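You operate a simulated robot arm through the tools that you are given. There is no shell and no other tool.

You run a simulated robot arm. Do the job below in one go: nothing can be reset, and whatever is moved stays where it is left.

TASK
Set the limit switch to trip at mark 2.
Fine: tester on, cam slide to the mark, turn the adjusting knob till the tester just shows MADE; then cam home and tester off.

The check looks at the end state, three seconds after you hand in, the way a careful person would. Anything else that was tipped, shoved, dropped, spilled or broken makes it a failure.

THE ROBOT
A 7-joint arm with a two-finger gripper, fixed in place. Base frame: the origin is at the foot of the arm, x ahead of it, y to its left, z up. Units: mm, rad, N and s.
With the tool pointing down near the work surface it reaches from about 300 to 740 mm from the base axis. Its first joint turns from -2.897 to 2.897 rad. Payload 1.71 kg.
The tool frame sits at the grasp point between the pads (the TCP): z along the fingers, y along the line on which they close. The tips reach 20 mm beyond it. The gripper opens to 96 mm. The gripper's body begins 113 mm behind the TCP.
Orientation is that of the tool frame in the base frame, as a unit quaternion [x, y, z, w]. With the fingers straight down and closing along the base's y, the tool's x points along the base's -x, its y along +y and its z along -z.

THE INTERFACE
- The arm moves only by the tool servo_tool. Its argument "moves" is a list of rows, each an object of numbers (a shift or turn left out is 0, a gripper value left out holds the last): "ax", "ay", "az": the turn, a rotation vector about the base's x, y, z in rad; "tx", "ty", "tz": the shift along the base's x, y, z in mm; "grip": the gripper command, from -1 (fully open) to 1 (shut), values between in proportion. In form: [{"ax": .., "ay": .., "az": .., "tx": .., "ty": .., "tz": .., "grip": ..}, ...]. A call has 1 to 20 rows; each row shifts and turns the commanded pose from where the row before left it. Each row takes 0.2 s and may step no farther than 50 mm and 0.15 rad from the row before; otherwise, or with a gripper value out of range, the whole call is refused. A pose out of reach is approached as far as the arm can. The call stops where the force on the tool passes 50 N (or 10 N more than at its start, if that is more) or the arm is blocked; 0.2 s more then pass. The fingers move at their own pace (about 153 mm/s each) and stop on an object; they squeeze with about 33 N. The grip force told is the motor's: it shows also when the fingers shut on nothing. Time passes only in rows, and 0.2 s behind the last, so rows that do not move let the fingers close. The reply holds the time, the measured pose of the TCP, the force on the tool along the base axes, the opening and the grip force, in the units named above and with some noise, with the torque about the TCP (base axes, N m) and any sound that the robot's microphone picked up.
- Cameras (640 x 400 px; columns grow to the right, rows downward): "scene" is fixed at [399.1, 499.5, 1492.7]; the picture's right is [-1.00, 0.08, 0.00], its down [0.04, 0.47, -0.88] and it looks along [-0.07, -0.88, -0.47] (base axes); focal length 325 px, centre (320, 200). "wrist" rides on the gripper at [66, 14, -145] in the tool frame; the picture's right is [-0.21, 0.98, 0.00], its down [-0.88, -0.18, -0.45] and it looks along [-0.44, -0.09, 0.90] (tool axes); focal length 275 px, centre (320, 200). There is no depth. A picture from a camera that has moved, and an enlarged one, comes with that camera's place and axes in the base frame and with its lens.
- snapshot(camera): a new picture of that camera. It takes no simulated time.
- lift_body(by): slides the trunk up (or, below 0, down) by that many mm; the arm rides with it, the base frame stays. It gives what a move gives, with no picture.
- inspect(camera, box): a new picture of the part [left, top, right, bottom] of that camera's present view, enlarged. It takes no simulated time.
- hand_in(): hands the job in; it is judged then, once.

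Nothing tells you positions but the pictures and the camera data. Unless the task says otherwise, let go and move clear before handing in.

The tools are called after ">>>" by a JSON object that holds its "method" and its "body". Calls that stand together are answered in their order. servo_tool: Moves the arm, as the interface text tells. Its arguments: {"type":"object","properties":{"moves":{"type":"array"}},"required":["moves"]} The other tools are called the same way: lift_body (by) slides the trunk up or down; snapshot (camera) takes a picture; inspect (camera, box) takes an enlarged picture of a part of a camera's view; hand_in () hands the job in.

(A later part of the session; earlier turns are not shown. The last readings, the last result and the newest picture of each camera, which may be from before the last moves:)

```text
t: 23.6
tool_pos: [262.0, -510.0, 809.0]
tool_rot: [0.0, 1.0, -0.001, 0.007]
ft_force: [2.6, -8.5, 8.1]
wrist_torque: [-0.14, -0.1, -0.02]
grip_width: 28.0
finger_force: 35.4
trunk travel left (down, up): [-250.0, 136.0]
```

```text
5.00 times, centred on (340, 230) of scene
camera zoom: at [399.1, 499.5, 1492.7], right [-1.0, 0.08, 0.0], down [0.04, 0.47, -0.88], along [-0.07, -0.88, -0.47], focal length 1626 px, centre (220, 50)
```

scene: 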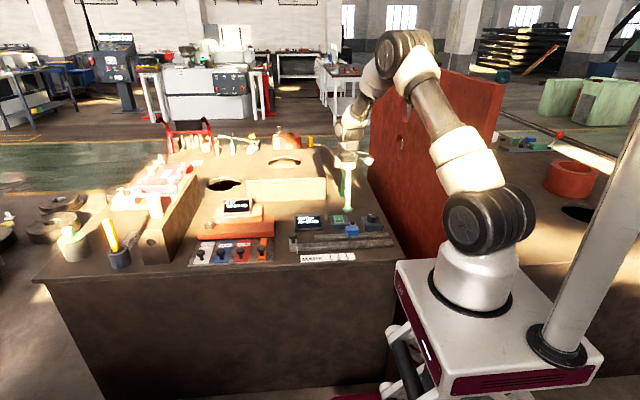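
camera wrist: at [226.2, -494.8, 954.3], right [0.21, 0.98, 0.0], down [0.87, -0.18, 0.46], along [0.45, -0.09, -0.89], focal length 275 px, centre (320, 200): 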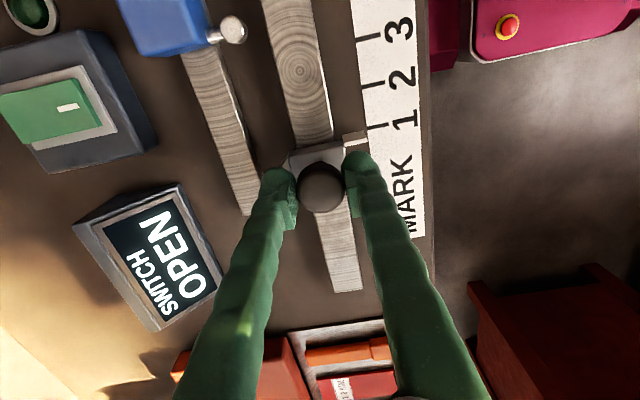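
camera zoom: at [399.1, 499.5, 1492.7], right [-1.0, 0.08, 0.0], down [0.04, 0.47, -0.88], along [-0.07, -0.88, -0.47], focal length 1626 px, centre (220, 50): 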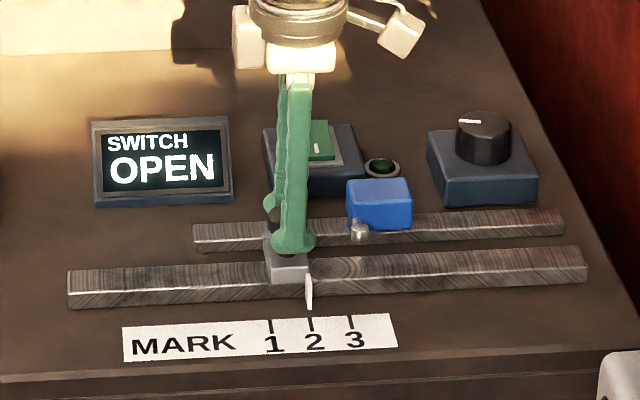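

The pointer is on mark 2 to within a few tenths of a millimetre, and the tester still shows OPEN. I'll relax the side loads, open slightly, lift off and recheck the pointer.

>>> {"method": "servo_tool", "body": {"moves": [{"ty": -1.5, "tz": 0.4}, {}, {"grip": 0.3}, {"grip": 0.1}, {}, {"tz": 5}, {"tz": 15}, {"tz": 30}, {"tz": 30}, {}]}}

>>> {"method": "inspect", "body": {"camera": "scene", "box": [336, 242, 346, 254]}}

>>> {"method": "snapshot", "body": {"camera": "wrist"}}

```text
t: 25.8
tool_pos: [261.0, -511.3, 891.5]
tool_rot: [0.0, 1.0, 0.0, 0.007]
ft_force: [0.2, 0.2, -0.7]
wrist_torque: [0.01, 0.0, 0.05]
grip_width: 43.1
finger_force: 0.0
trunk travel left (down, up): [-250.0, 136.0]
```

```text
16.00 times, centred on (341, 248) of scene
camera zoom: at [399.1, 499.5, 1492.7], right [-1.0, 0.08, 0.0], down [0.04, 0.47, -0.88], along [-0.07, -0.88, -0.47], focal length 5202 px, centre (-16, -568)
```

zoom: 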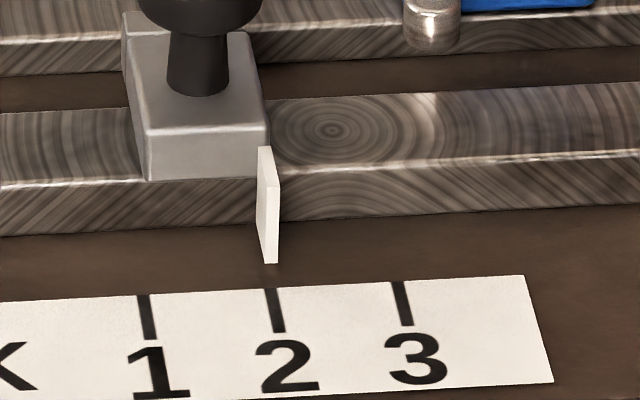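

```text
taken
camera wrist: at [193.9, -496.0, 1035.1], right [0.21, 0.98, 0.0], down [0.87, -0.18, 0.46], along [0.45, -0.09, -0.89], focal length 275 px, centre (320, 200)
```

wrist: 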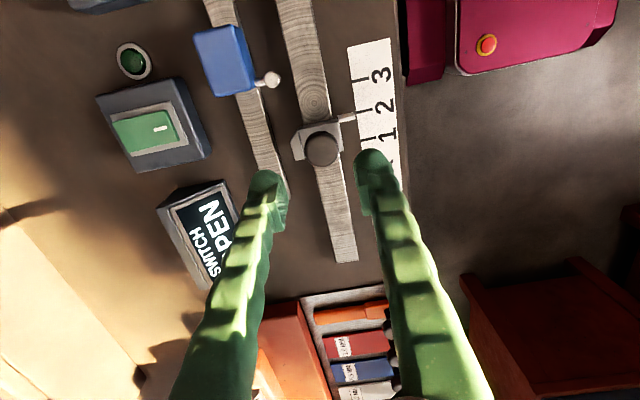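

The cam stayed put on mark 2. Now I move to the adjusting knob near (83, −640) with the gripper opened wider.

>>> {"method": "servo_tool", "body": {"moves": [{"tx": -26, "ty": -19, "grip": -0.5}, {"tx": -26, "ty": -19}, {"tx": -26, "ty": -19}, {"tx": -26, "ty": -18}, {"tx": -26, "ty": -18}, {"tx": -24, "ty": -18}, {"tx": -20, "ty": -18}, {}, {}]}}

>>> {"method": "snapshot", "body": {"camera": "wrist"}}

>>> {"method": "inspect", "body": {"camera": "scene", "box": [310, 170, 406, 240]}}

```text
t: 27.8
tool_pos: [86.0, -639.0, 889.8]
tool_rot: [-0.001, 1.0, 0.0, 0.008]
ft_force: [0.1, -0.1, 0.4]
wrist_torque: [0.02, 0.01, -0.01]
grip_width: 71.8
finger_force: 0.1
trunk travel left (down, up): [-250.0, 136.0]
```

```text
taken
camera wrist: at [18.8, -624.8, 1033.9], right [0.21, 0.98, 0.0], down [0.87, -0.18, 0.46], along [0.45, -0.09, -0.89], focal length 275 px, centre (320, 200)
```

wrist: 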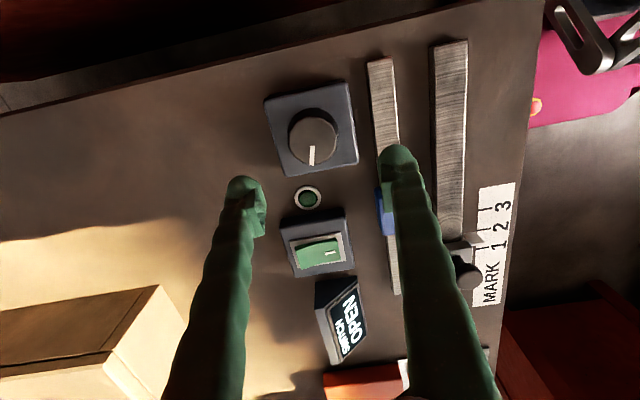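

```text
5.71 times, centred on (358, 205) of scene
camera zoom: at [399.1, 499.5, 1492.7], right [-1.0, 0.08, 0.0], down [0.04, 0.47, -0.88], along [-0.07, -0.88, -0.47], focal length 1858 px, centre (103, 171)
```

zoom: 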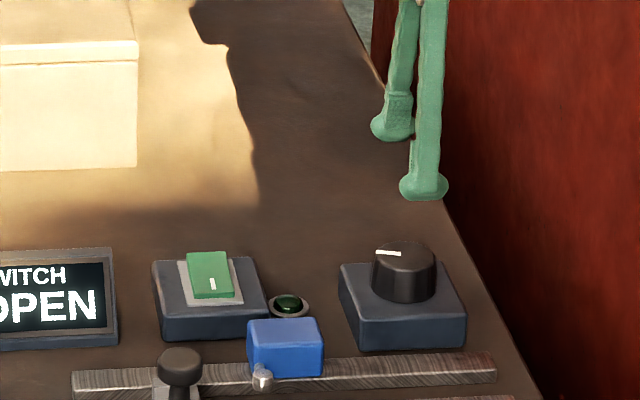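

I'm above the adjusting knob. I'll take an enlarged picture to centre on it.

>>> {"method": "inspect", "body": {"camera": "wrist", "box": [255, 70, 375, 190]}}

>>> {"method": "inspect", "body": {"camera": "scene", "box": [360, 205, 396, 236]}}

```text
3.33 times, centred on (315, 130) of wrist
camera zoom: at [18.8, -624.8, 1033.9], right [0.21, 0.98, 0.0], down [0.87, -0.18, 0.46], along [0.45, -0.09, -0.89], focal length 918 px, centre (337, 433)
```

zoom: 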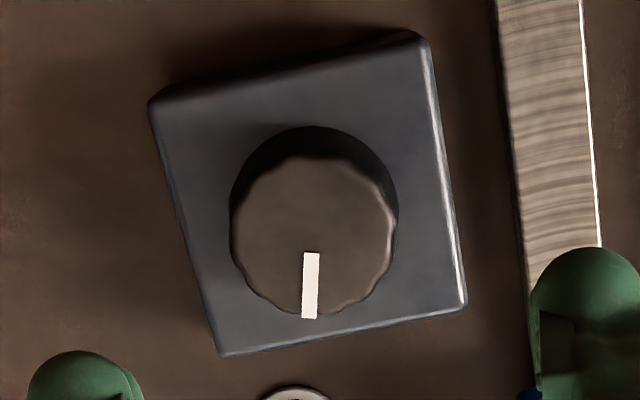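

```text
12.90 times, centred on (378, 220) of scene
camera zoom: at [399.1, 499.5, 1492.7], right [-1.0, 0.08, 0.0], down [0.04, 0.47, -0.88], along [-0.07, -0.88, -0.47], focal length 4195 px, centre (-428, -64)
```

zoom: 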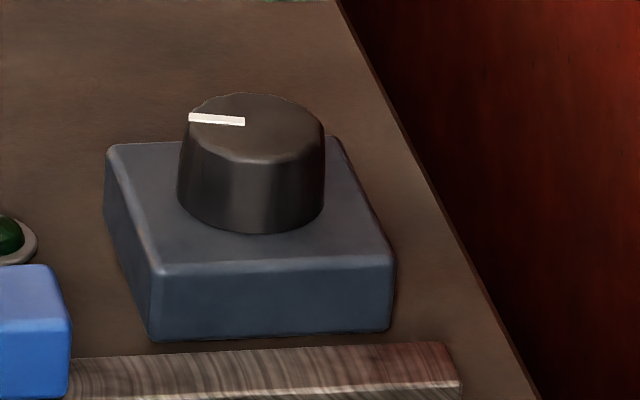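

The knob is centred near (79.5, −643), about 44 mm across, with its top near z≈801 and its base near 777. I'll centre over it and descend to check.

>>> {"method": "servo_tool", "body": {"moves": [{"tx": -6.5, "ty": -4, "tz": -15}, {"tz": -25}, {"tz": -20}, {"tz": -6}, {}]}}

>>> {"method": "inspect", "body": {"camera": "wrist", "box": [200, 80, 440, 230]}}

>>> {"method": "inspect", "body": {"camera": "scene", "box": [350, 195, 400, 240]}}

```text
t: 29.0
tool_pos: [78.4, -645.4, 822.2]
tool_rot: [0.0, 1.0, 0.0, 0.007]
ft_force: [0.6, 0.2, -0.7]
wrist_torque: [0.0, -0.01, 0.0]
grip_width: 72.1
finger_force: 0.0
trunk travel left (down, up): [-250.0, 136.0]
```

```text
2.67 times, centred on (320, 155) of wrist
camera zoom: at [12.1, -628.7, 967.4], right [0.21, 0.98, 0.0], down [0.87, -0.18, 0.46], along [0.45, -0.09, -0.89], focal length 734 px, centre (320, 320)
```

zoom: 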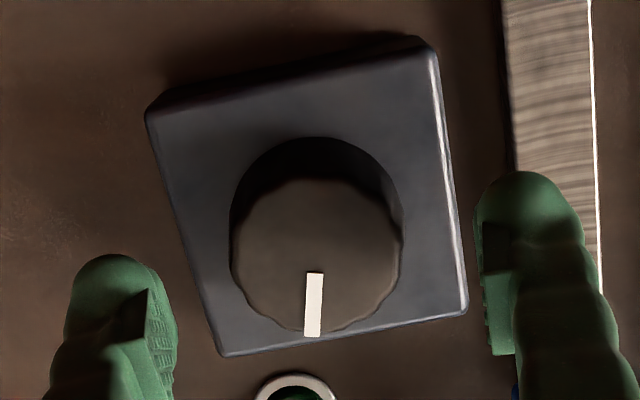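

```text
8.89 times, centred on (375, 218) of scene
camera zoom: at [399.1, 499.5, 1492.7], right [-1.0, 0.08, 0.0], down [0.04, 0.47, -0.88], along [-0.07, -0.88, -0.47], focal length 2890 px, centre (-169, 44)
```

zoom: 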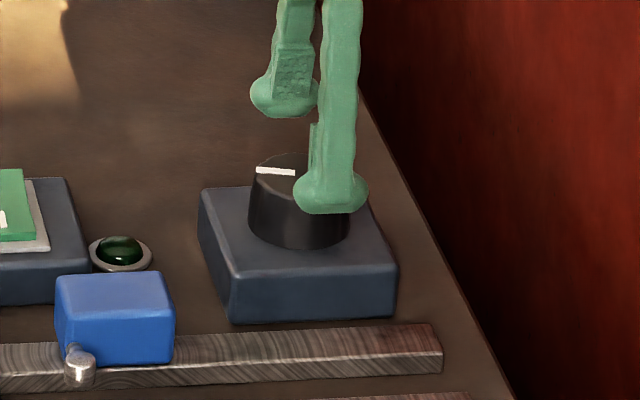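

The fingers straddle the knob with clearance. I'll shift 2 mm in x, descend to z≈803 and close on it.

>>> {"method": "servo_tool", "body": {"moves": [{"tx": 2, "ty": 1.5, "tz": -10}, {"tz": -8}, {}, {"grip": -0.1}, {"grip": 0.1}, {"grip": 1}, {}, {}]}}

>>> {"method": "inspect", "body": {"camera": "wrist", "box": [200, 80, 440, 230]}}

>>> {"method": "inspect", "body": {"camera": "scene", "box": [280, 195, 400, 270]}}

```text
t: 30.8
tool_pos: [81.5, -644.4, 806.0]
tool_rot: [0.0, 1.0, -0.001, 0.007]
ft_force: [0.8, -17.1, 0.7]
wrist_torque: [-0.32, -0.01, 0.0]
grip_width: 42.8
finger_force: 34.6
trunk travel left (down, up): [-250.0, 136.0]
```

```text
2.67 times, centred on (320, 155) of wrist
camera zoom: at [14.4, -629.2, 949.9], right [0.21, 0.98, 0.0], down [0.87, -0.18, 0.46], along [0.45, -0.09, -0.89], focal length 734 px, centre (320, 320)
```

zoom: 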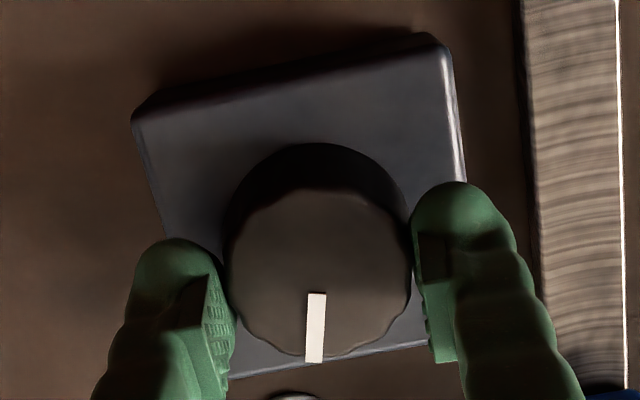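

```text
5.33 times, centred on (340, 232) of scene
camera zoom: at [399.1, 499.5, 1492.7], right [-1.0, 0.08, 0.0], down [0.04, 0.47, -0.88], along [-0.07, -0.88, -0.47], focal length 1734 px, centre (213, 27)
```

zoom: 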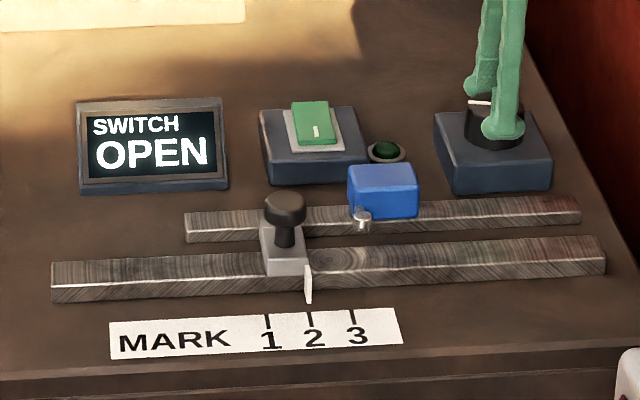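

The knob is gripped. I'll ease the side load, then turn it a little clockwise (seen from above) and see which way the blue switch body moves.

>>> {"method": "servo_tool", "body": {"moves": [{"ty": -3}, {"az": -0.08}, {"az": -0.08}, {"az": -0.08}, {}]}}

>>> {"method": "inspect", "body": {"camera": "scene", "box": [280, 195, 400, 270]}}

>>> {"method": "inspect", "body": {"camera": "wrist", "box": [200, 80, 440, 230]}}

```text
t: 32.0
tool_pos: [82.5, -644.7, 806.3]
tool_rot: [0.118, 0.993, -0.001, 0.007]
ft_force: [0.6, -2.8, -0.2]
wrist_torque: [0.0, 0.01, -0.02]
grip_width: 42.8
finger_force: 34.8
trunk travel left (down, up): [-250.0, 136.0]
```

```text
5.33 times, centred on (340, 232) of scene
camera zoom: at [399.1, 499.5, 1492.7], right [-1.0, 0.08, 0.0], down [0.04, 0.47, -0.88], along [-0.07, -0.88, -0.47], focal length 1734 px, centre (213, 27)
```

zoom: 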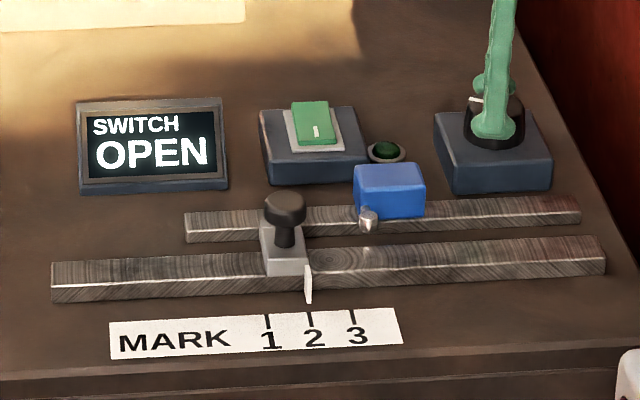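

```text
2.67 times, centred on (320, 155) of wrist
camera zoom: at [19.7, -614.7, 950.1], right [0.43, 0.9, 0.0], down [0.8, -0.39, 0.46], along [0.41, -0.19, -0.89], focal length 734 px, centre (320, 320)
```

zoom: 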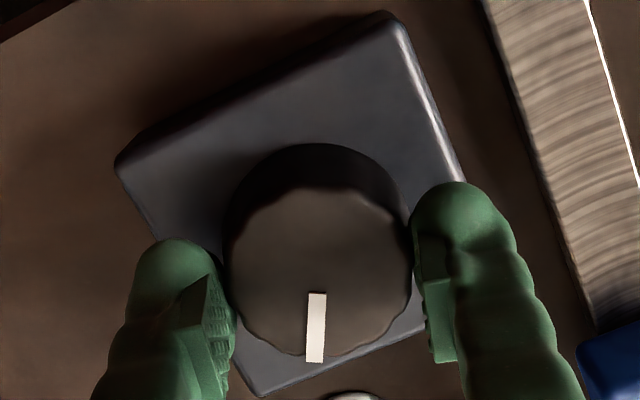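

Clockwise moved the blue switch body away (about 20 mm per rad), so counter-clockwise brings it toward the cam. I'll turn counter-clockwise in stages, watching the display and whether the yaw follows.

>>> {"method": "servo_tool", "body": {"moves": [{"az": 0.1}, {"az": 0.1}, {"az": 0.1}, {"az": 0.1}, {"az": 0.1}, {"az": 0.1}, {}]}}

>>> {"method": "inspect", "body": {"camera": "scene", "box": [280, 195, 400, 270]}}

```text
t: 33.6
tool_pos: [81.8, -644.4, 805.7]
tool_rot: [-0.18, 0.984, 0.003, 0.007]
ft_force: [-3.9, 8.3, -2.6]
wrist_torque: [0.19, 0.05, -0.01]
grip_width: 42.9
finger_force: 34.9
trunk travel left (down, up): [-250.0, 136.0]
```

```text
5.33 times, centred on (340, 232) of scene
camera zoom: at [399.1, 499.5, 1492.7], right [-1.0, 0.08, 0.0], down [0.04, 0.47, -0.88], along [-0.07, -0.88, -0.47], focal length 1734 px, centre (213, 27)
```

zoom: 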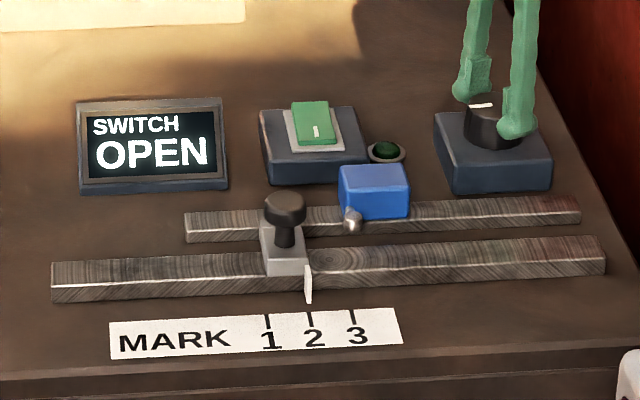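

>>> {"method": "servo_tool", "body": {"moves": [{"az": 0.1, "ty": 1}, {"az": 0.1}, {"az": 0.1}, {"az": 0.1}, {"az": 0.1}, {}]}}

>>> {"method": "inspect", "body": {"camera": "scene", "box": [280, 195, 400, 270]}}

```text
t: 35.0
tool_pos: [81.6, -643.2, 806.2]
tool_rot: [-0.419, 0.908, 0.004, 0.007]
ft_force: [-7.2, 7.6, -5.7]
wrist_torque: [0.1, 0.15, -0.03]
grip_width: 42.9
finger_force: 34.5
trunk travel left (down, up): [-250.0, 136.0]
```

```text
5.33 times, centred on (340, 232) of scene
camera zoom: at [399.1, 499.5, 1492.7], right [-1.0, 0.08, 0.0], down [0.04, 0.47, -0.88], along [-0.07, -0.88, -0.47], focal length 1734 px, centre (213, 27)
```

zoom: 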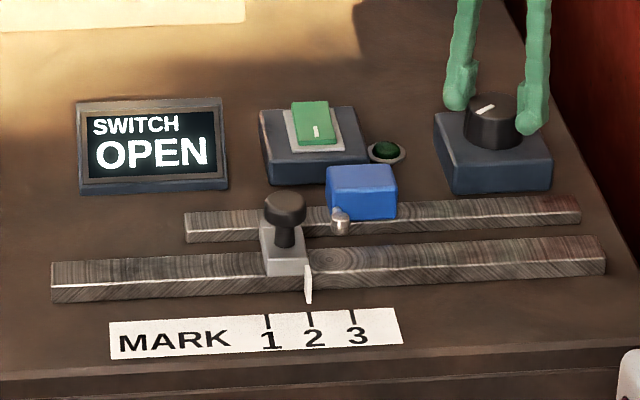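

>>> {"method": "servo_tool", "body": {"moves": [{"az": 0.1, "tx": -1, "ty": 1}, {"az": 0.1}, {"az": 0.1}, {"az": 0.1}, {"az": 0.1}, {}]}}

>>> {"method": "inspect", "body": {"camera": "scene", "box": [280, 195, 400, 270]}}

```text
t: 36.4
tool_pos: [80.9, -643.3, 806.3]
tool_rot: [-0.629, 0.778, 0.006, 0.006]
ft_force: [-5.8, 5.9, -8.4]
wrist_torque: [0.15, 0.06, -0.04]
grip_width: 42.5
finger_force: 34.9
trunk travel left (down, up): [-250.0, 136.0]
```

```text
5.33 times, centred on (340, 232) of scene
camera zoom: at [399.1, 499.5, 1492.7], right [-1.0, 0.08, 0.0], down [0.04, 0.47, -0.88], along [-0.07, -0.88, -0.47], focal length 1734 px, centre (213, 27)
```

zoom: 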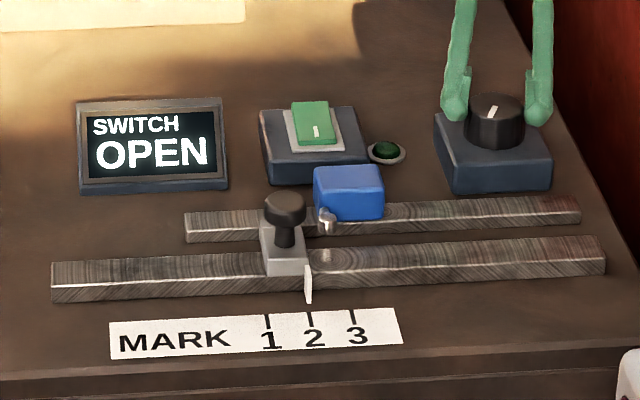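

The roller is getting close to the cam. I'll continue with smaller increments, checking the display often.

>>> {"method": "servo_tool", "body": {"moves": [{"az": 0.07, "tx": -1, "ty": 1, "tz": -0.3}, {"az": 0.07}, {"az": 0.06}, {}]}}

>>> {"method": "inspect", "body": {"camera": "scene", "box": [280, 195, 400, 270]}}

```text
t: 37.4
tool_pos: [80.7, -644.0, 805.1]
tool_rot: [-0.704, 0.71, 0.005, 0.005]
ft_force: [-2.6, -3.4, -6.5]
wrist_torque: [-0.18, 0.07, 0.03]
grip_width: 42.8
finger_force: 35.8
trunk travel left (down, up): [-250.0, 136.0]
```

```text
5.33 times, centred on (340, 232) of scene
camera zoom: at [399.1, 499.5, 1492.7], right [-1.0, 0.08, 0.0], down [0.04, 0.47, -0.88], along [-0.07, -0.88, -0.47], focal length 1734 px, centre (213, 27)
```

zoom: 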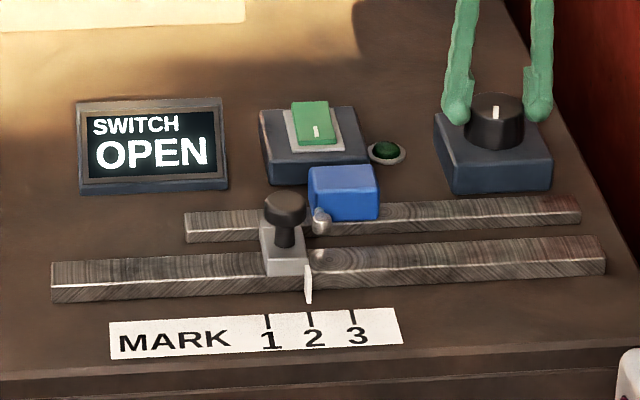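

>>> {"method": "servo_tool", "body": {"moves": [{"az": 0.05}, {"az": 0.05}, {}]}}

>>> {"method": "inspect", "body": {"camera": "scene", "box": [280, 195, 400, 270]}}

>>> {"method": "inspect", "body": {"camera": "scene", "box": [325, 220, 355, 250]}}

>>> {"method": "snapshot", "body": {"camera": "wrist"}}

```text
t: 38.2
tool_pos: [80.9, -644.1, 805.6]
tool_rot: [0.738, -0.674, -0.006, -0.005]
ft_force: [-5.0, -4.6, -7.5]
wrist_torque: [-0.24, 0.02, -0.02]
grip_width: 42.6
finger_force: 35.0
trunk travel left (down, up): [-250.0, 136.0]
```

```text
5.33 times, centred on (340, 232) of scene
camera zoom: at [399.1, 499.5, 1492.7], right [-1.0, 0.08, 0.0], down [0.04, 0.47, -0.88], along [-0.07, -0.88, -0.47], focal length 1734 px, centre (213, 27)
```

zoom: 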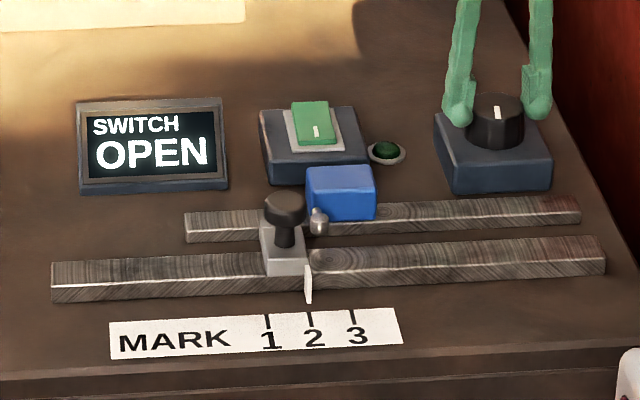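

```text
13.33 times, centred on (340, 235) of scene
camera zoom: at [399.1, 499.5, 1492.7], right [-1.0, 0.08, 0.0], down [0.04, 0.47, -0.88], along [-0.07, -0.88, -0.47], focal length 4335 px, centre (53, -267)
```

zoom: 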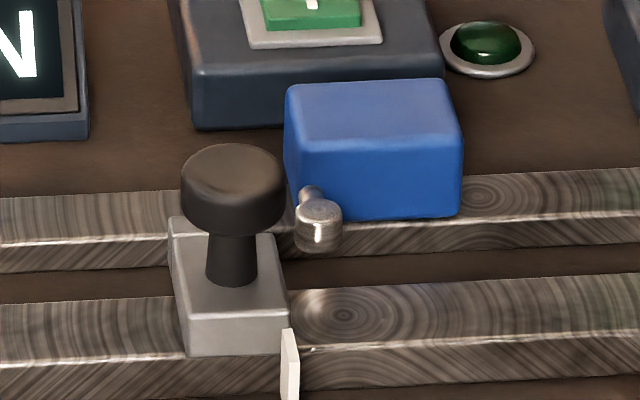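

```text
taken
camera wrist: at [72.8, -710.8, 950.3], right [-0.99, 0.12, 0.0], down [0.11, 0.88, 0.46], along [0.05, 0.46, -0.89], focal length 275 px, centre (320, 200)
```

wrist: 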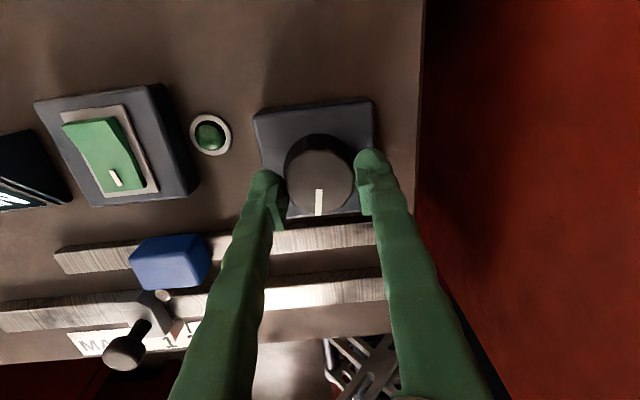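

From here the wrist camera sees the cam and roller from behind, so I'll zoom in on them.

>>> {"method": "inspect", "body": {"camera": "wrist", "box": [60, 220, 220, 340]}}

>>> {"method": "servo_tool", "body": {"moves": [{"az": 0.04, "ty": -0.5, "tx": -0.5}, {"az": 0.04}, {}]}}

>>> {"method": "inspect", "body": {"camera": "scene", "box": [280, 195, 400, 270]}}

>>> {"method": "inspect", "body": {"camera": "wrist", "box": [40, 220, 200, 340]}}

```text
3.33 times, centred on (140, 280) of wrist
camera zoom: at [72.8, -710.8, 950.3], right [-0.99, 0.12, 0.0], down [0.11, 0.88, 0.46], along [0.05, 0.46, -0.89], focal length 918 px, centre (920, -67)
```

zoom: 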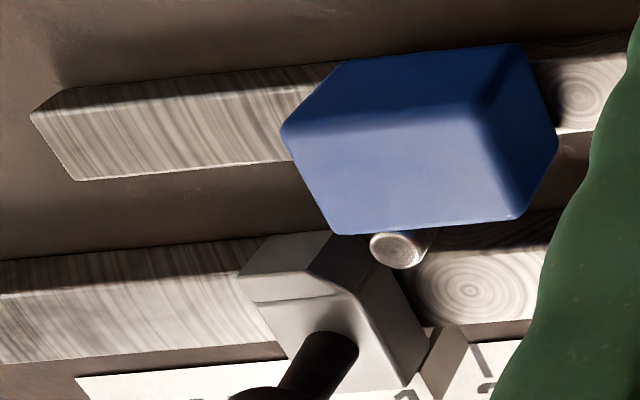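

```text
t: 39.0
tool_pos: [80.7, -643.0, 806.0]
tool_rot: [0.765, -0.644, -0.006, -0.006]
ft_force: [-1.2, -4.5, -2.4]
wrist_torque: [0.08, -0.06, 0.03]
grip_width: 42.7
finger_force: 35.0
trunk travel left (down, up): [-250.0, 136.0]
```

```text
5.33 times, centred on (340, 232) of scene
camera zoom: at [399.1, 499.5, 1492.7], right [-1.0, 0.08, 0.0], down [0.04, 0.47, -0.88], along [-0.07, -0.88, -0.47], focal length 1734 px, centre (213, 27)
```

zoom: 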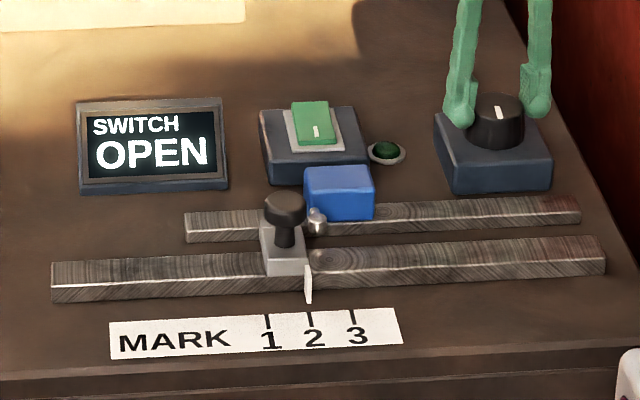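

```text
3.33 times, centred on (120, 280) of wrist
camera zoom: at [78.1, -711.2, 950.3], right [-1.0, 0.04, 0.0], down [0.03, 0.89, 0.46], along [0.01, 0.46, -0.89], focal length 918 px, centre (987, -67)
```

zoom: 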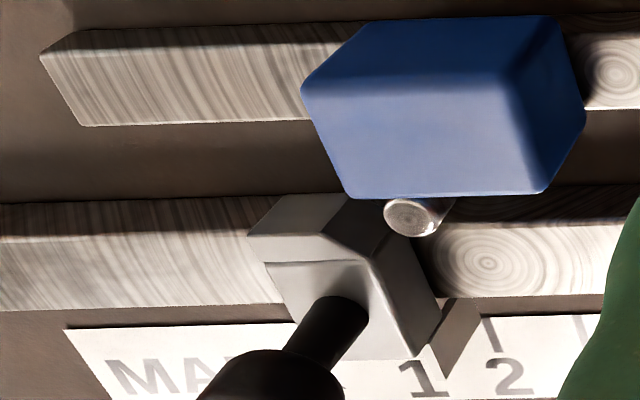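

The roller is now reaching the cam's ramp. I'll go in very small steps and check after each.

>>> {"method": "servo_tool", "body": {"moves": [{"az": 0.03}, {}]}}

>>> {"method": "inspect", "body": {"camera": "scene", "box": [280, 195, 400, 270]}}

```text
t: 39.6
tool_pos: [79.4, -643.8, 806.2]
tool_rot: [0.775, -0.632, -0.005, -0.005]
ft_force: [-1.4, -3.1, 0.5]
wrist_torque: [0.06, 0.05, -0.02]
grip_width: 42.8
finger_force: 34.9
trunk travel left (down, up): [-250.0, 136.0]
```

```text
5.33 times, centred on (340, 232) of scene
camera zoom: at [399.1, 499.5, 1492.7], right [-1.0, 0.08, 0.0], down [0.04, 0.47, -0.88], along [-0.07, -0.88, -0.47], focal length 1734 px, centre (213, 27)
```

zoom: 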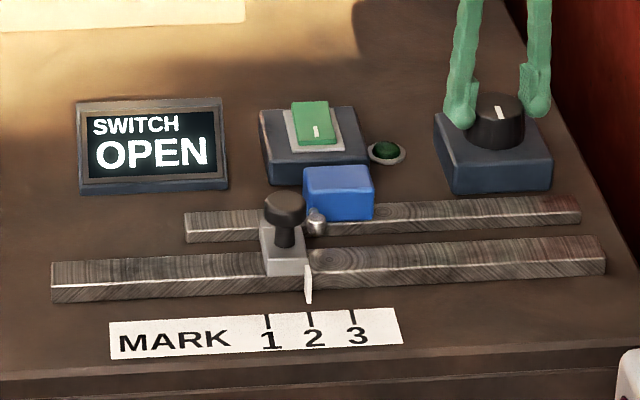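

>>> {"method": "servo_tool", "body": {"moves": [{"az": 0.03}, {}]}}

>>> {"method": "inspect", "body": {"camera": "scene", "box": [280, 195, 400, 270]}}

```text
t: 40.2
tool_pos: [79.5, -642.7, 806.0]
tool_rot: [0.784, -0.621, -0.006, -0.004]
ft_force: [1.2, -2.1, 3.9]
wrist_torque: [0.01, 0.02, 0.02]
grip_width: 42.6
finger_force: 34.5
trunk travel left (down, up): [-250.0, 136.0]
```

```text
5.33 times, centred on (340, 232) of scene
camera zoom: at [399.1, 499.5, 1492.7], right [-1.0, 0.08, 0.0], down [0.04, 0.47, -0.88], along [-0.07, -0.88, -0.47], focal length 1734 px, centre (213, 27)
```

zoom: 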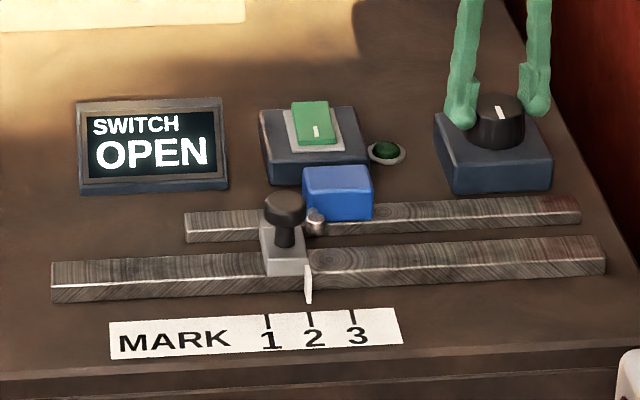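

>>> {"method": "servo_tool", "body": {"moves": [{"az": 0.03}, {}]}}

>>> {"method": "inspect", "body": {"camera": "scene", "box": [280, 195, 400, 270]}}

>>> {"method": "inspect", "body": {"camera": "wrist", "box": [20, 200, 180, 320]}}

```text
t: 40.8
tool_pos: [79.8, -643.4, 807.1]
tool_rot: [0.792, -0.61, -0.006, -0.004]
ft_force: [2.7, -4.7, 5.3]
wrist_torque: [0.03, -0.03, 0.03]
grip_width: 42.5
finger_force: 34.9
trunk travel left (down, up): [-250.0, 136.0]
```

```text
5.33 times, centred on (340, 232) of scene
camera zoom: at [399.1, 499.5, 1492.7], right [-1.0, 0.08, 0.0], down [0.04, 0.47, -0.88], along [-0.07, -0.88, -0.47], focal length 1734 px, centre (213, 27)
```

zoom: 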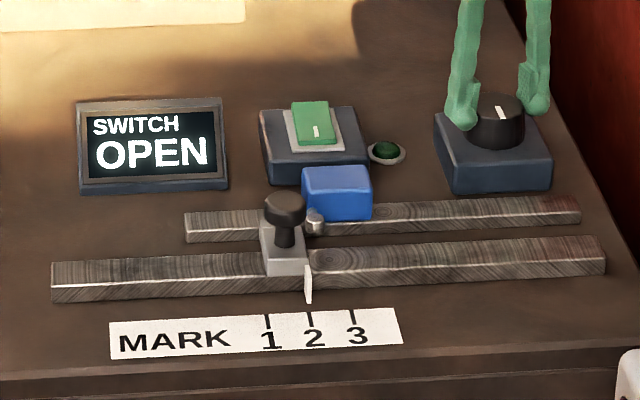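

```text
3.33 times, centred on (100, 260) of wrist
camera zoom: at [84.2, -710.9, 950.5], right [-1.0, -0.05, 0.0], down [-0.05, 0.89, 0.46], along [-0.03, 0.46, -0.89], focal length 918 px, centre (1053, 0)
```

zoom: 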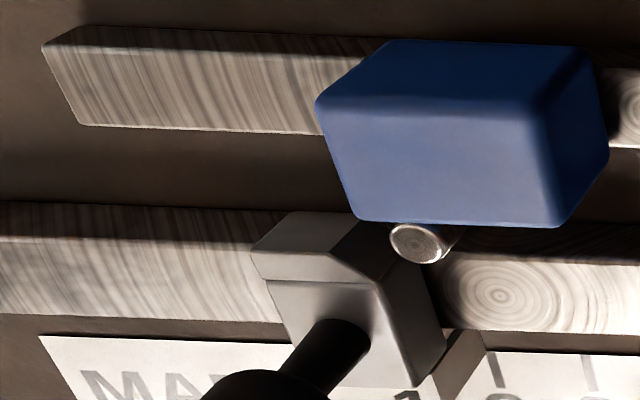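

>>> {"method": "servo_tool", "body": {"moves": [{"az": 0.03, "tz": -0.2}, {}]}}

>>> {"method": "inspect", "body": {"camera": "scene", "box": [280, 195, 400, 270]}}

```text
t: 41.4
tool_pos: [79.2, -643.6, 806.3]
tool_rot: [0.802, -0.597, -0.006, -0.005]
ft_force: [4.0, -5.3, 6.8]
wrist_torque: [-0.07, -0.07, 0.0]
grip_width: 42.7
finger_force: 34.8
trunk travel left (down, up): [-250.0, 136.0]
```

```text
5.33 times, centred on (340, 232) of scene
camera zoom: at [399.1, 499.5, 1492.7], right [-1.0, 0.08, 0.0], down [0.04, 0.47, -0.88], along [-0.07, -0.88, -0.47], focal length 1734 px, centre (213, 27)
```

zoom: 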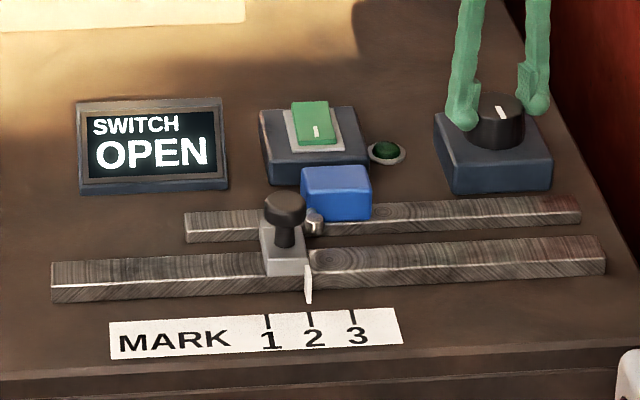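

>>> {"method": "servo_tool", "body": {"moves": [{"az": 0.03, "tz": 0.3, "tx": 0.4}, {}]}}

>>> {"method": "inspect", "body": {"camera": "scene", "box": [280, 195, 400, 270]}}

```text
t: 42.0
tool_pos: [79.7, -643.4, 804.9]
tool_rot: [0.81, -0.586, -0.006, -0.003]
ft_force: [3.7, -10.9, 6.7]
wrist_torque: [-0.2, -0.04, 0.0]
grip_width: 43.0
finger_force: 35.7
trunk travel left (down, up): [-250.0, 136.0]
```

```text
5.33 times, centred on (340, 232) of scene
camera zoom: at [399.1, 499.5, 1492.7], right [-1.0, 0.08, 0.0], down [0.04, 0.47, -0.88], along [-0.07, -0.88, -0.47], focal length 1734 px, centre (213, 27)
```

zoom: 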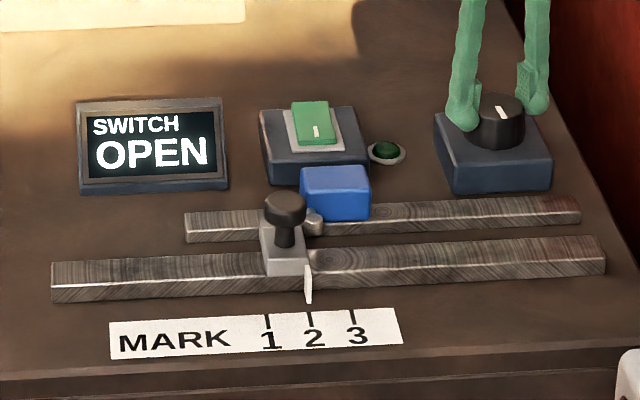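

>>> {"method": "servo_tool", "body": {"moves": [{"az": 0.03, "ty": -1.5, "tz": 0.3}, {}]}}

>>> {"method": "inspect", "body": {"camera": "scene", "box": [280, 195, 400, 270]}}

>>> {"method": "inspect", "body": {"camera": "scene", "box": [325, 220, 355, 250]}}

```text
t: 42.6
tool_pos: [79.1, -642.6, 805.8]
tool_rot: [0.82, -0.572, -0.008, -0.006]
ft_force: [2.2, -1.6, 6.6]
wrist_torque: [-0.07, -0.16, 0.01]
grip_width: 42.7
finger_force: 35.6
trunk travel left (down, up): [-250.0, 136.0]
```

```text
5.33 times, centred on (340, 232) of scene
camera zoom: at [399.1, 499.5, 1492.7], right [-1.0, 0.08, 0.0], down [0.04, 0.47, -0.88], along [-0.07, -0.88, -0.47], focal length 1734 px, centre (213, 27)
```

zoom: 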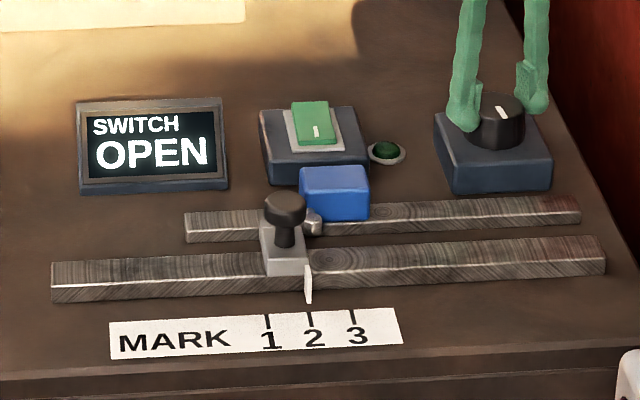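

```text
13.33 times, centred on (340, 235) of scene
camera zoom: at [399.1, 499.5, 1492.7], right [-1.0, 0.08, 0.0], down [0.04, 0.47, -0.88], along [-0.07, -0.88, -0.47], focal length 4335 px, centre (53, -267)
```

zoom: 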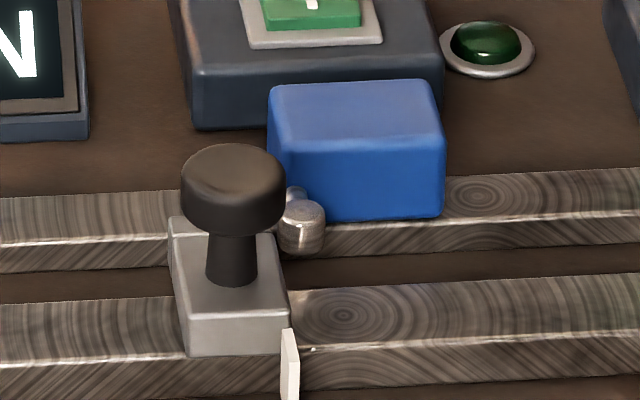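

The cam pointer hasn't been disturbed. I'll keep turning in small steps.

>>> {"method": "servo_tool", "body": {"moves": [{"az": 0.03, "tz": 0.3}, {}]}}

>>> {"method": "inspect", "body": {"camera": "scene", "box": [280, 195, 400, 270]}}

>>> {"method": "inspect", "body": {"camera": "wrist", "box": [0, 180, 160, 300]}}

```text
t: 43.2
tool_pos: [79.4, -643.8, 805.5]
tool_rot: [0.828, -0.56, -0.006, -0.005]
ft_force: [0.9, 1.2, 1.5]
wrist_torque: [0.15, 0.06, -0.03]
grip_width: 42.7
finger_force: 34.8
trunk travel left (down, up): [-250.0, 136.0]
```

```text
5.33 times, centred on (340, 232) of scene
camera zoom: at [399.1, 499.5, 1492.7], right [-1.0, 0.08, 0.0], down [0.04, 0.47, -0.88], along [-0.07, -0.88, -0.47], focal length 1734 px, centre (213, 27)
```

zoom: 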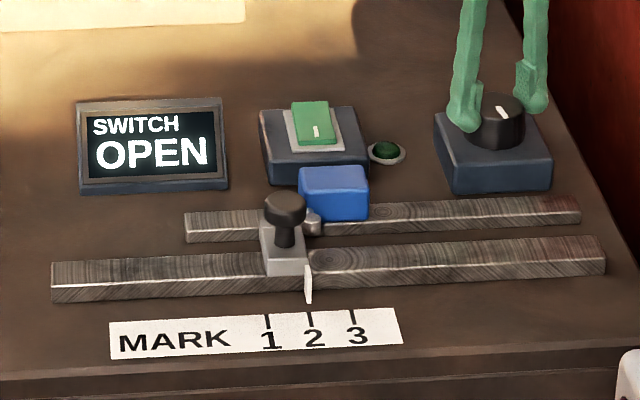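

```text
3.33 times, centred on (80, 240) of wrist
camera zoom: at [92.4, -710.5, 950.2], right [-0.99, -0.17, 0.0], down [-0.15, 0.88, 0.46], along [-0.08, 0.45, -0.89], focal length 918 px, centre (1120, 67)
```

zoom: 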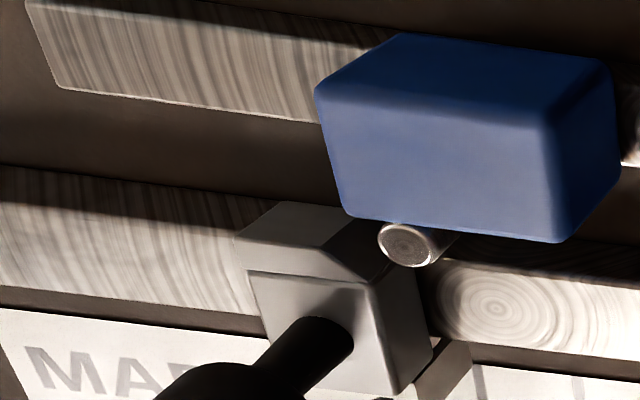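

>>> {"method": "servo_tool", "body": {"moves": [{"az": 0.03}, {}]}}

>>> {"method": "inspect", "body": {"camera": "scene", "box": [280, 195, 400, 270]}}

```text
t: 43.8
tool_pos: [79.6, -643.3, 806.7]
tool_rot: [0.836, -0.549, -0.008, -0.005]
ft_force: [1.7, 4.2, -1.7]
wrist_torque: [0.11, 0.02, 0.0]
grip_width: 42.9
finger_force: 35.0
trunk travel left (down, up): [-250.0, 136.0]
```

```text
5.33 times, centred on (340, 232) of scene
camera zoom: at [399.1, 499.5, 1492.7], right [-1.0, 0.08, 0.0], down [0.04, 0.47, -0.88], along [-0.07, -0.88, -0.47], focal length 1734 px, centre (213, 27)
```

zoom: 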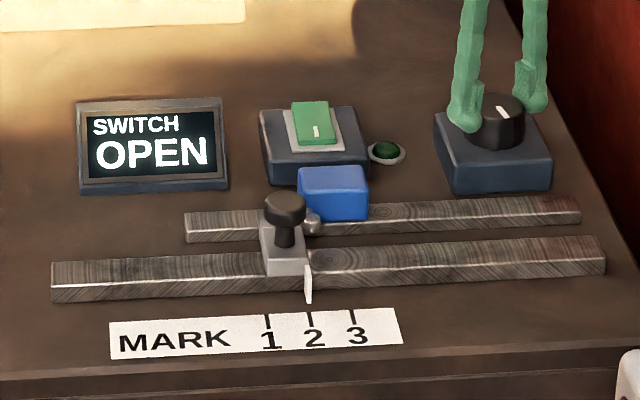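

>>> {"method": "servo_tool", "body": {"moves": [{"az": 0.03}, {}]}}

>>> {"method": "inspect", "body": {"camera": "scene", "box": [280, 195, 400, 270]}}

```text
t: 44.4
tool_pos: [80.8, -643.1, 807.2]
tool_rot: [0.844, -0.536, -0.007, -0.005]
ft_force: [-0.2, 8.4, -3.2]
wrist_torque: [0.1, -0.03, -0.01]
grip_width: 42.7
finger_force: 35.1
trunk travel left (down, up): [-250.0, 136.0]
```

```text
5.33 times, centred on (340, 232) of scene
camera zoom: at [399.1, 499.5, 1492.7], right [-1.0, 0.08, 0.0], down [0.04, 0.47, -0.88], along [-0.07, -0.88, -0.47], focal length 1734 px, centre (213, 27)
```

zoom: 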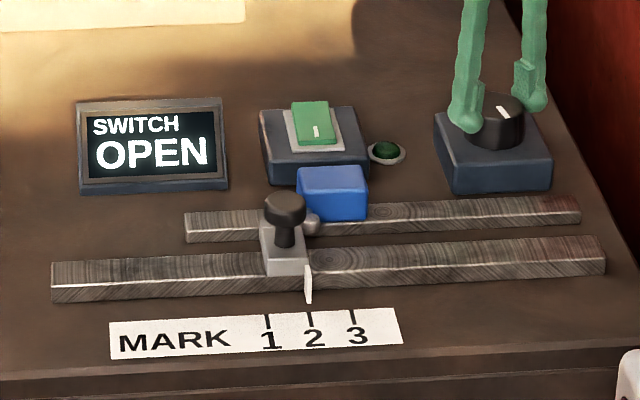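

>>> {"method": "servo_tool", "body": {"moves": [{"az": 0.03, "ty": 1.5, "tz": -0.2}, {}]}}

>>> {"method": "inspect", "body": {"camera": "scene", "box": [280, 195, 400, 270]}}

```text
t: 45.0
tool_pos: [79.2, -642.8, 807.3]
tool_rot: [0.852, -0.523, -0.011, 0.0]
ft_force: [-23.8, 4.0, -13.7]
wrist_torque: [0.07, 0.22, -0.03]
grip_width: 43.0
finger_force: 34.9
trunk travel left (down, up): [-250.0, 136.0]
```

```text
5.33 times, centred on (340, 232) of scene
camera zoom: at [399.1, 499.5, 1492.7], right [-1.0, 0.08, 0.0], down [0.04, 0.47, -0.88], along [-0.07, -0.88, -0.47], focal length 1734 px, centre (213, 27)
```

zoom: 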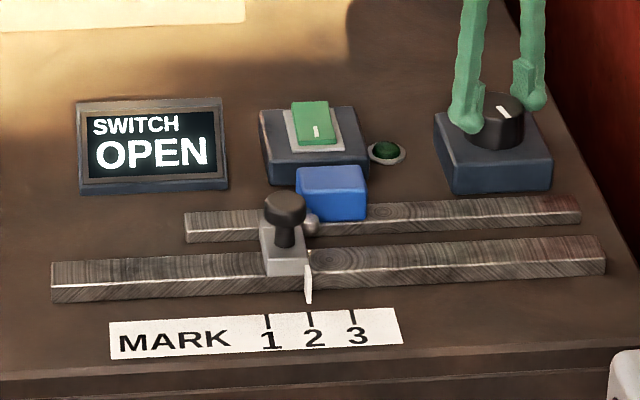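

Force jumped and the tool tilted slightly at yaw ≈2.04, which is a wrist-joint limit. I'll back off a touch, open, turn the gripper back about 0.9 rad around the knob and regrip.

>>> {"method": "servo_tool", "body": {"moves": [{"az": -0.03}, {}, {"grip": -0.2}, {"grip": -0.5}, {}]}}

>>> {"method": "inspect", "body": {"camera": "scene", "box": [280, 195, 400, 270]}}

>>> {"method": "inspect", "body": {"camera": "wrist", "box": [200, 80, 440, 230]}}

```text
t: 46.2
tool_pos: [80.8, -642.3, 805.6]
tool_rot: [0.844, -0.536, -0.006, -0.004]
ft_force: [-0.2, 0.0, 0.2]
wrist_torque: [0.03, 0.01, 0.03]
grip_width: 72.1
finger_force: 0.1
trunk travel left (down, up): [-250.0, 136.0]
```

```text
5.33 times, centred on (340, 232) of scene
camera zoom: at [399.1, 499.5, 1492.7], right [-1.0, 0.08, 0.0], down [0.04, 0.47, -0.88], along [-0.07, -0.88, -0.47], focal length 1734 px, centre (213, 27)
```

zoom: 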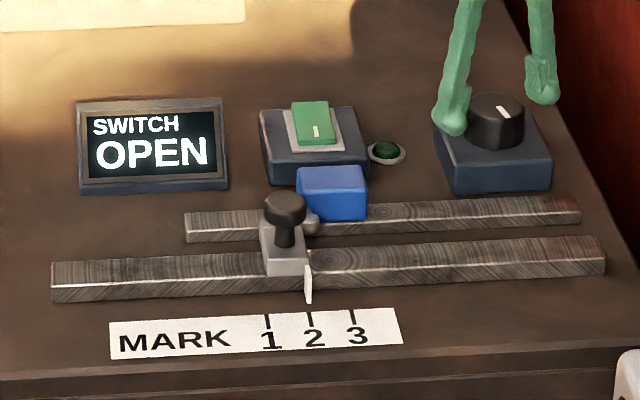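

```text
2.67 times, centred on (320, 155) of wrist
camera zoom: at [97.5, -708.7, 950.7], right [-0.97, -0.23, 0.0], down [-0.2, 0.87, 0.46], along [-0.11, 0.45, -0.89], focal length 734 px, centre (320, 320)
```

zoom: 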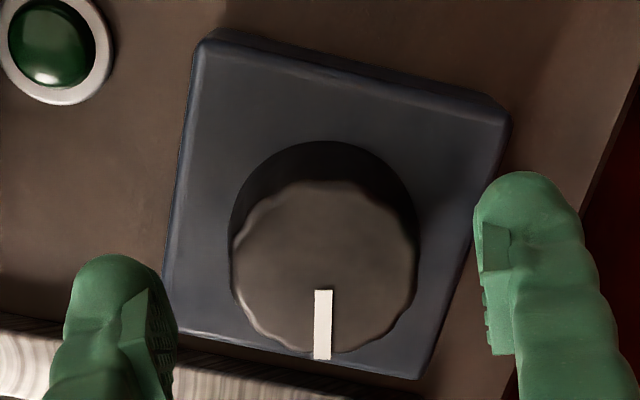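

>>> {"method": "servo_tool", "body": {"moves": [{"tz": 15}, {"tz": 12}, {"az": -0.15}, {"az": -0.15}, {"az": -0.15}, {"az": -0.15}, {"az": -0.15}, {"az": -0.15}, {"az": -0.15}, {"az": -0.15}, {}, {}]}}

>>> {"method": "inspect", "body": {"camera": "wrist", "box": [200, 80, 440, 230]}}

>>> {"method": "inspect", "body": {"camera": "scene", "box": [280, 195, 400, 270]}}

```text
t: 48.8
tool_pos: [78.1, -642.2, 834.2]
tool_rot: [-0.395, 0.919, 0.002, 0.006]
ft_force: [-0.3, 0.7, -0.3]
wrist_torque: [0.0, 0.05, 0.0]
grip_width: 71.8
finger_force: 0.0
trunk travel left (down, up): [-250.0, 136.0]
```

```text
2.67 times, centred on (320, 155) of wrist
camera zoom: at [23.1, -681.2, 977.6], right [-0.57, 0.82, 0.0], down [0.73, 0.5, 0.46], along [0.37, 0.26, -0.89], focal length 734 px, centre (320, 320)
```

zoom: 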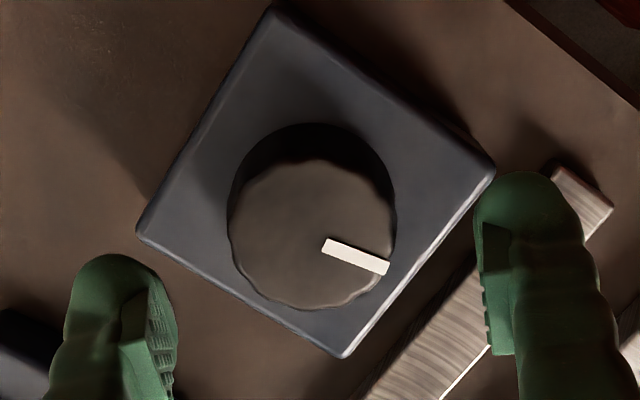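

```text
5.33 times, centred on (340, 232) of scene
camera zoom: at [399.1, 499.5, 1492.7], right [-1.0, 0.08, 0.0], down [0.04, 0.47, -0.88], along [-0.07, -0.88, -0.47], focal length 1734 px, centre (213, 27)
```

zoom: 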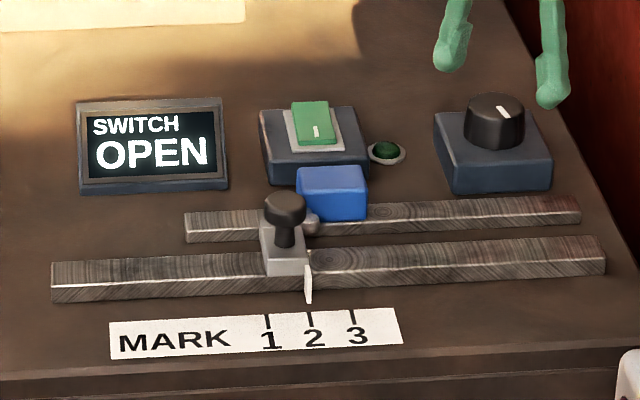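

>>> {"method": "servo_tool", "body": {"moves": [{"tx": 2, "ty": -1, "tz": -14}, {"tz": -14}, {}, {"grip": -0.1}, {"grip": 0.1}, {"grip": 1}, {}, {}]}}

>>> {"method": "inspect", "body": {"camera": "wrist", "box": [200, 80, 440, 230]}}

>>> {"method": "inspect", "body": {"camera": "scene", "box": [280, 195, 400, 270]}}

```text
t: 50.6
tool_pos: [82.2, -644.1, 804.8]
tool_rot: [-0.394, 0.919, 0.004, 0.006]
ft_force: [-0.5, -0.2, -1.0]
wrist_torque: [-0.04, -0.02, 0.01]
grip_width: 43.7
finger_force: 34.8
trunk travel left (down, up): [-250.0, 136.0]
```

```text
2.67 times, centred on (320, 155) of wrist
camera zoom: at [24.9, -682.1, 949.1], right [-0.57, 0.82, 0.0], down [0.73, 0.5, 0.46], along [0.37, 0.26, -0.89], focal length 734 px, centre (320, 320)
```

zoom: 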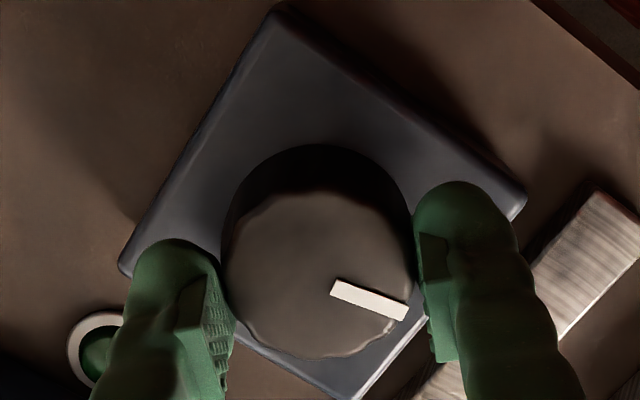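

```text
5.33 times, centred on (340, 232) of scene
camera zoom: at [399.1, 499.5, 1492.7], right [-1.0, 0.08, 0.0], down [0.04, 0.47, -0.88], along [-0.07, -0.88, -0.47], focal length 1734 px, centre (213, 27)
```

zoom: 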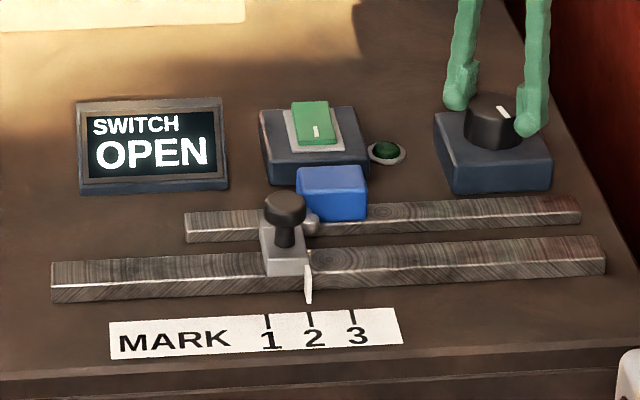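

Regripped cleanly with almost no side force. I'll resume turning counter-clockwise in small steps.

>>> {"method": "servo_tool", "body": {"moves": [{"az": 0.03}, {"az": 0.02}, {}]}}

>>> {"method": "inspect", "body": {"camera": "scene", "box": [280, 195, 400, 270]}}

```text
t: 51.4
tool_pos: [81.9, -643.8, 804.8]
tool_rot: [-0.417, 0.909, 0.004, 0.007]
ft_force: [-1.3, -1.6, -3.7]
wrist_torque: [-0.07, -0.01, 0.01]
grip_width: 43.7
finger_force: 34.9
trunk travel left (down, up): [-250.0, 136.0]
```

```text
5.33 times, centred on (340, 232) of scene
camera zoom: at [399.1, 499.5, 1492.7], right [-1.0, 0.08, 0.0], down [0.04, 0.47, -0.88], along [-0.07, -0.88, -0.47], focal length 1734 px, centre (213, 27)
```

zoom: 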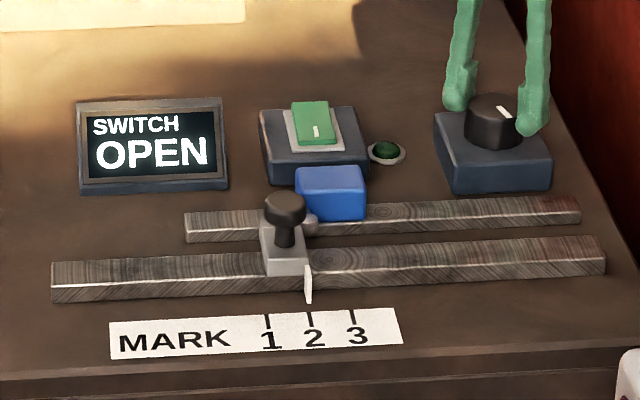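

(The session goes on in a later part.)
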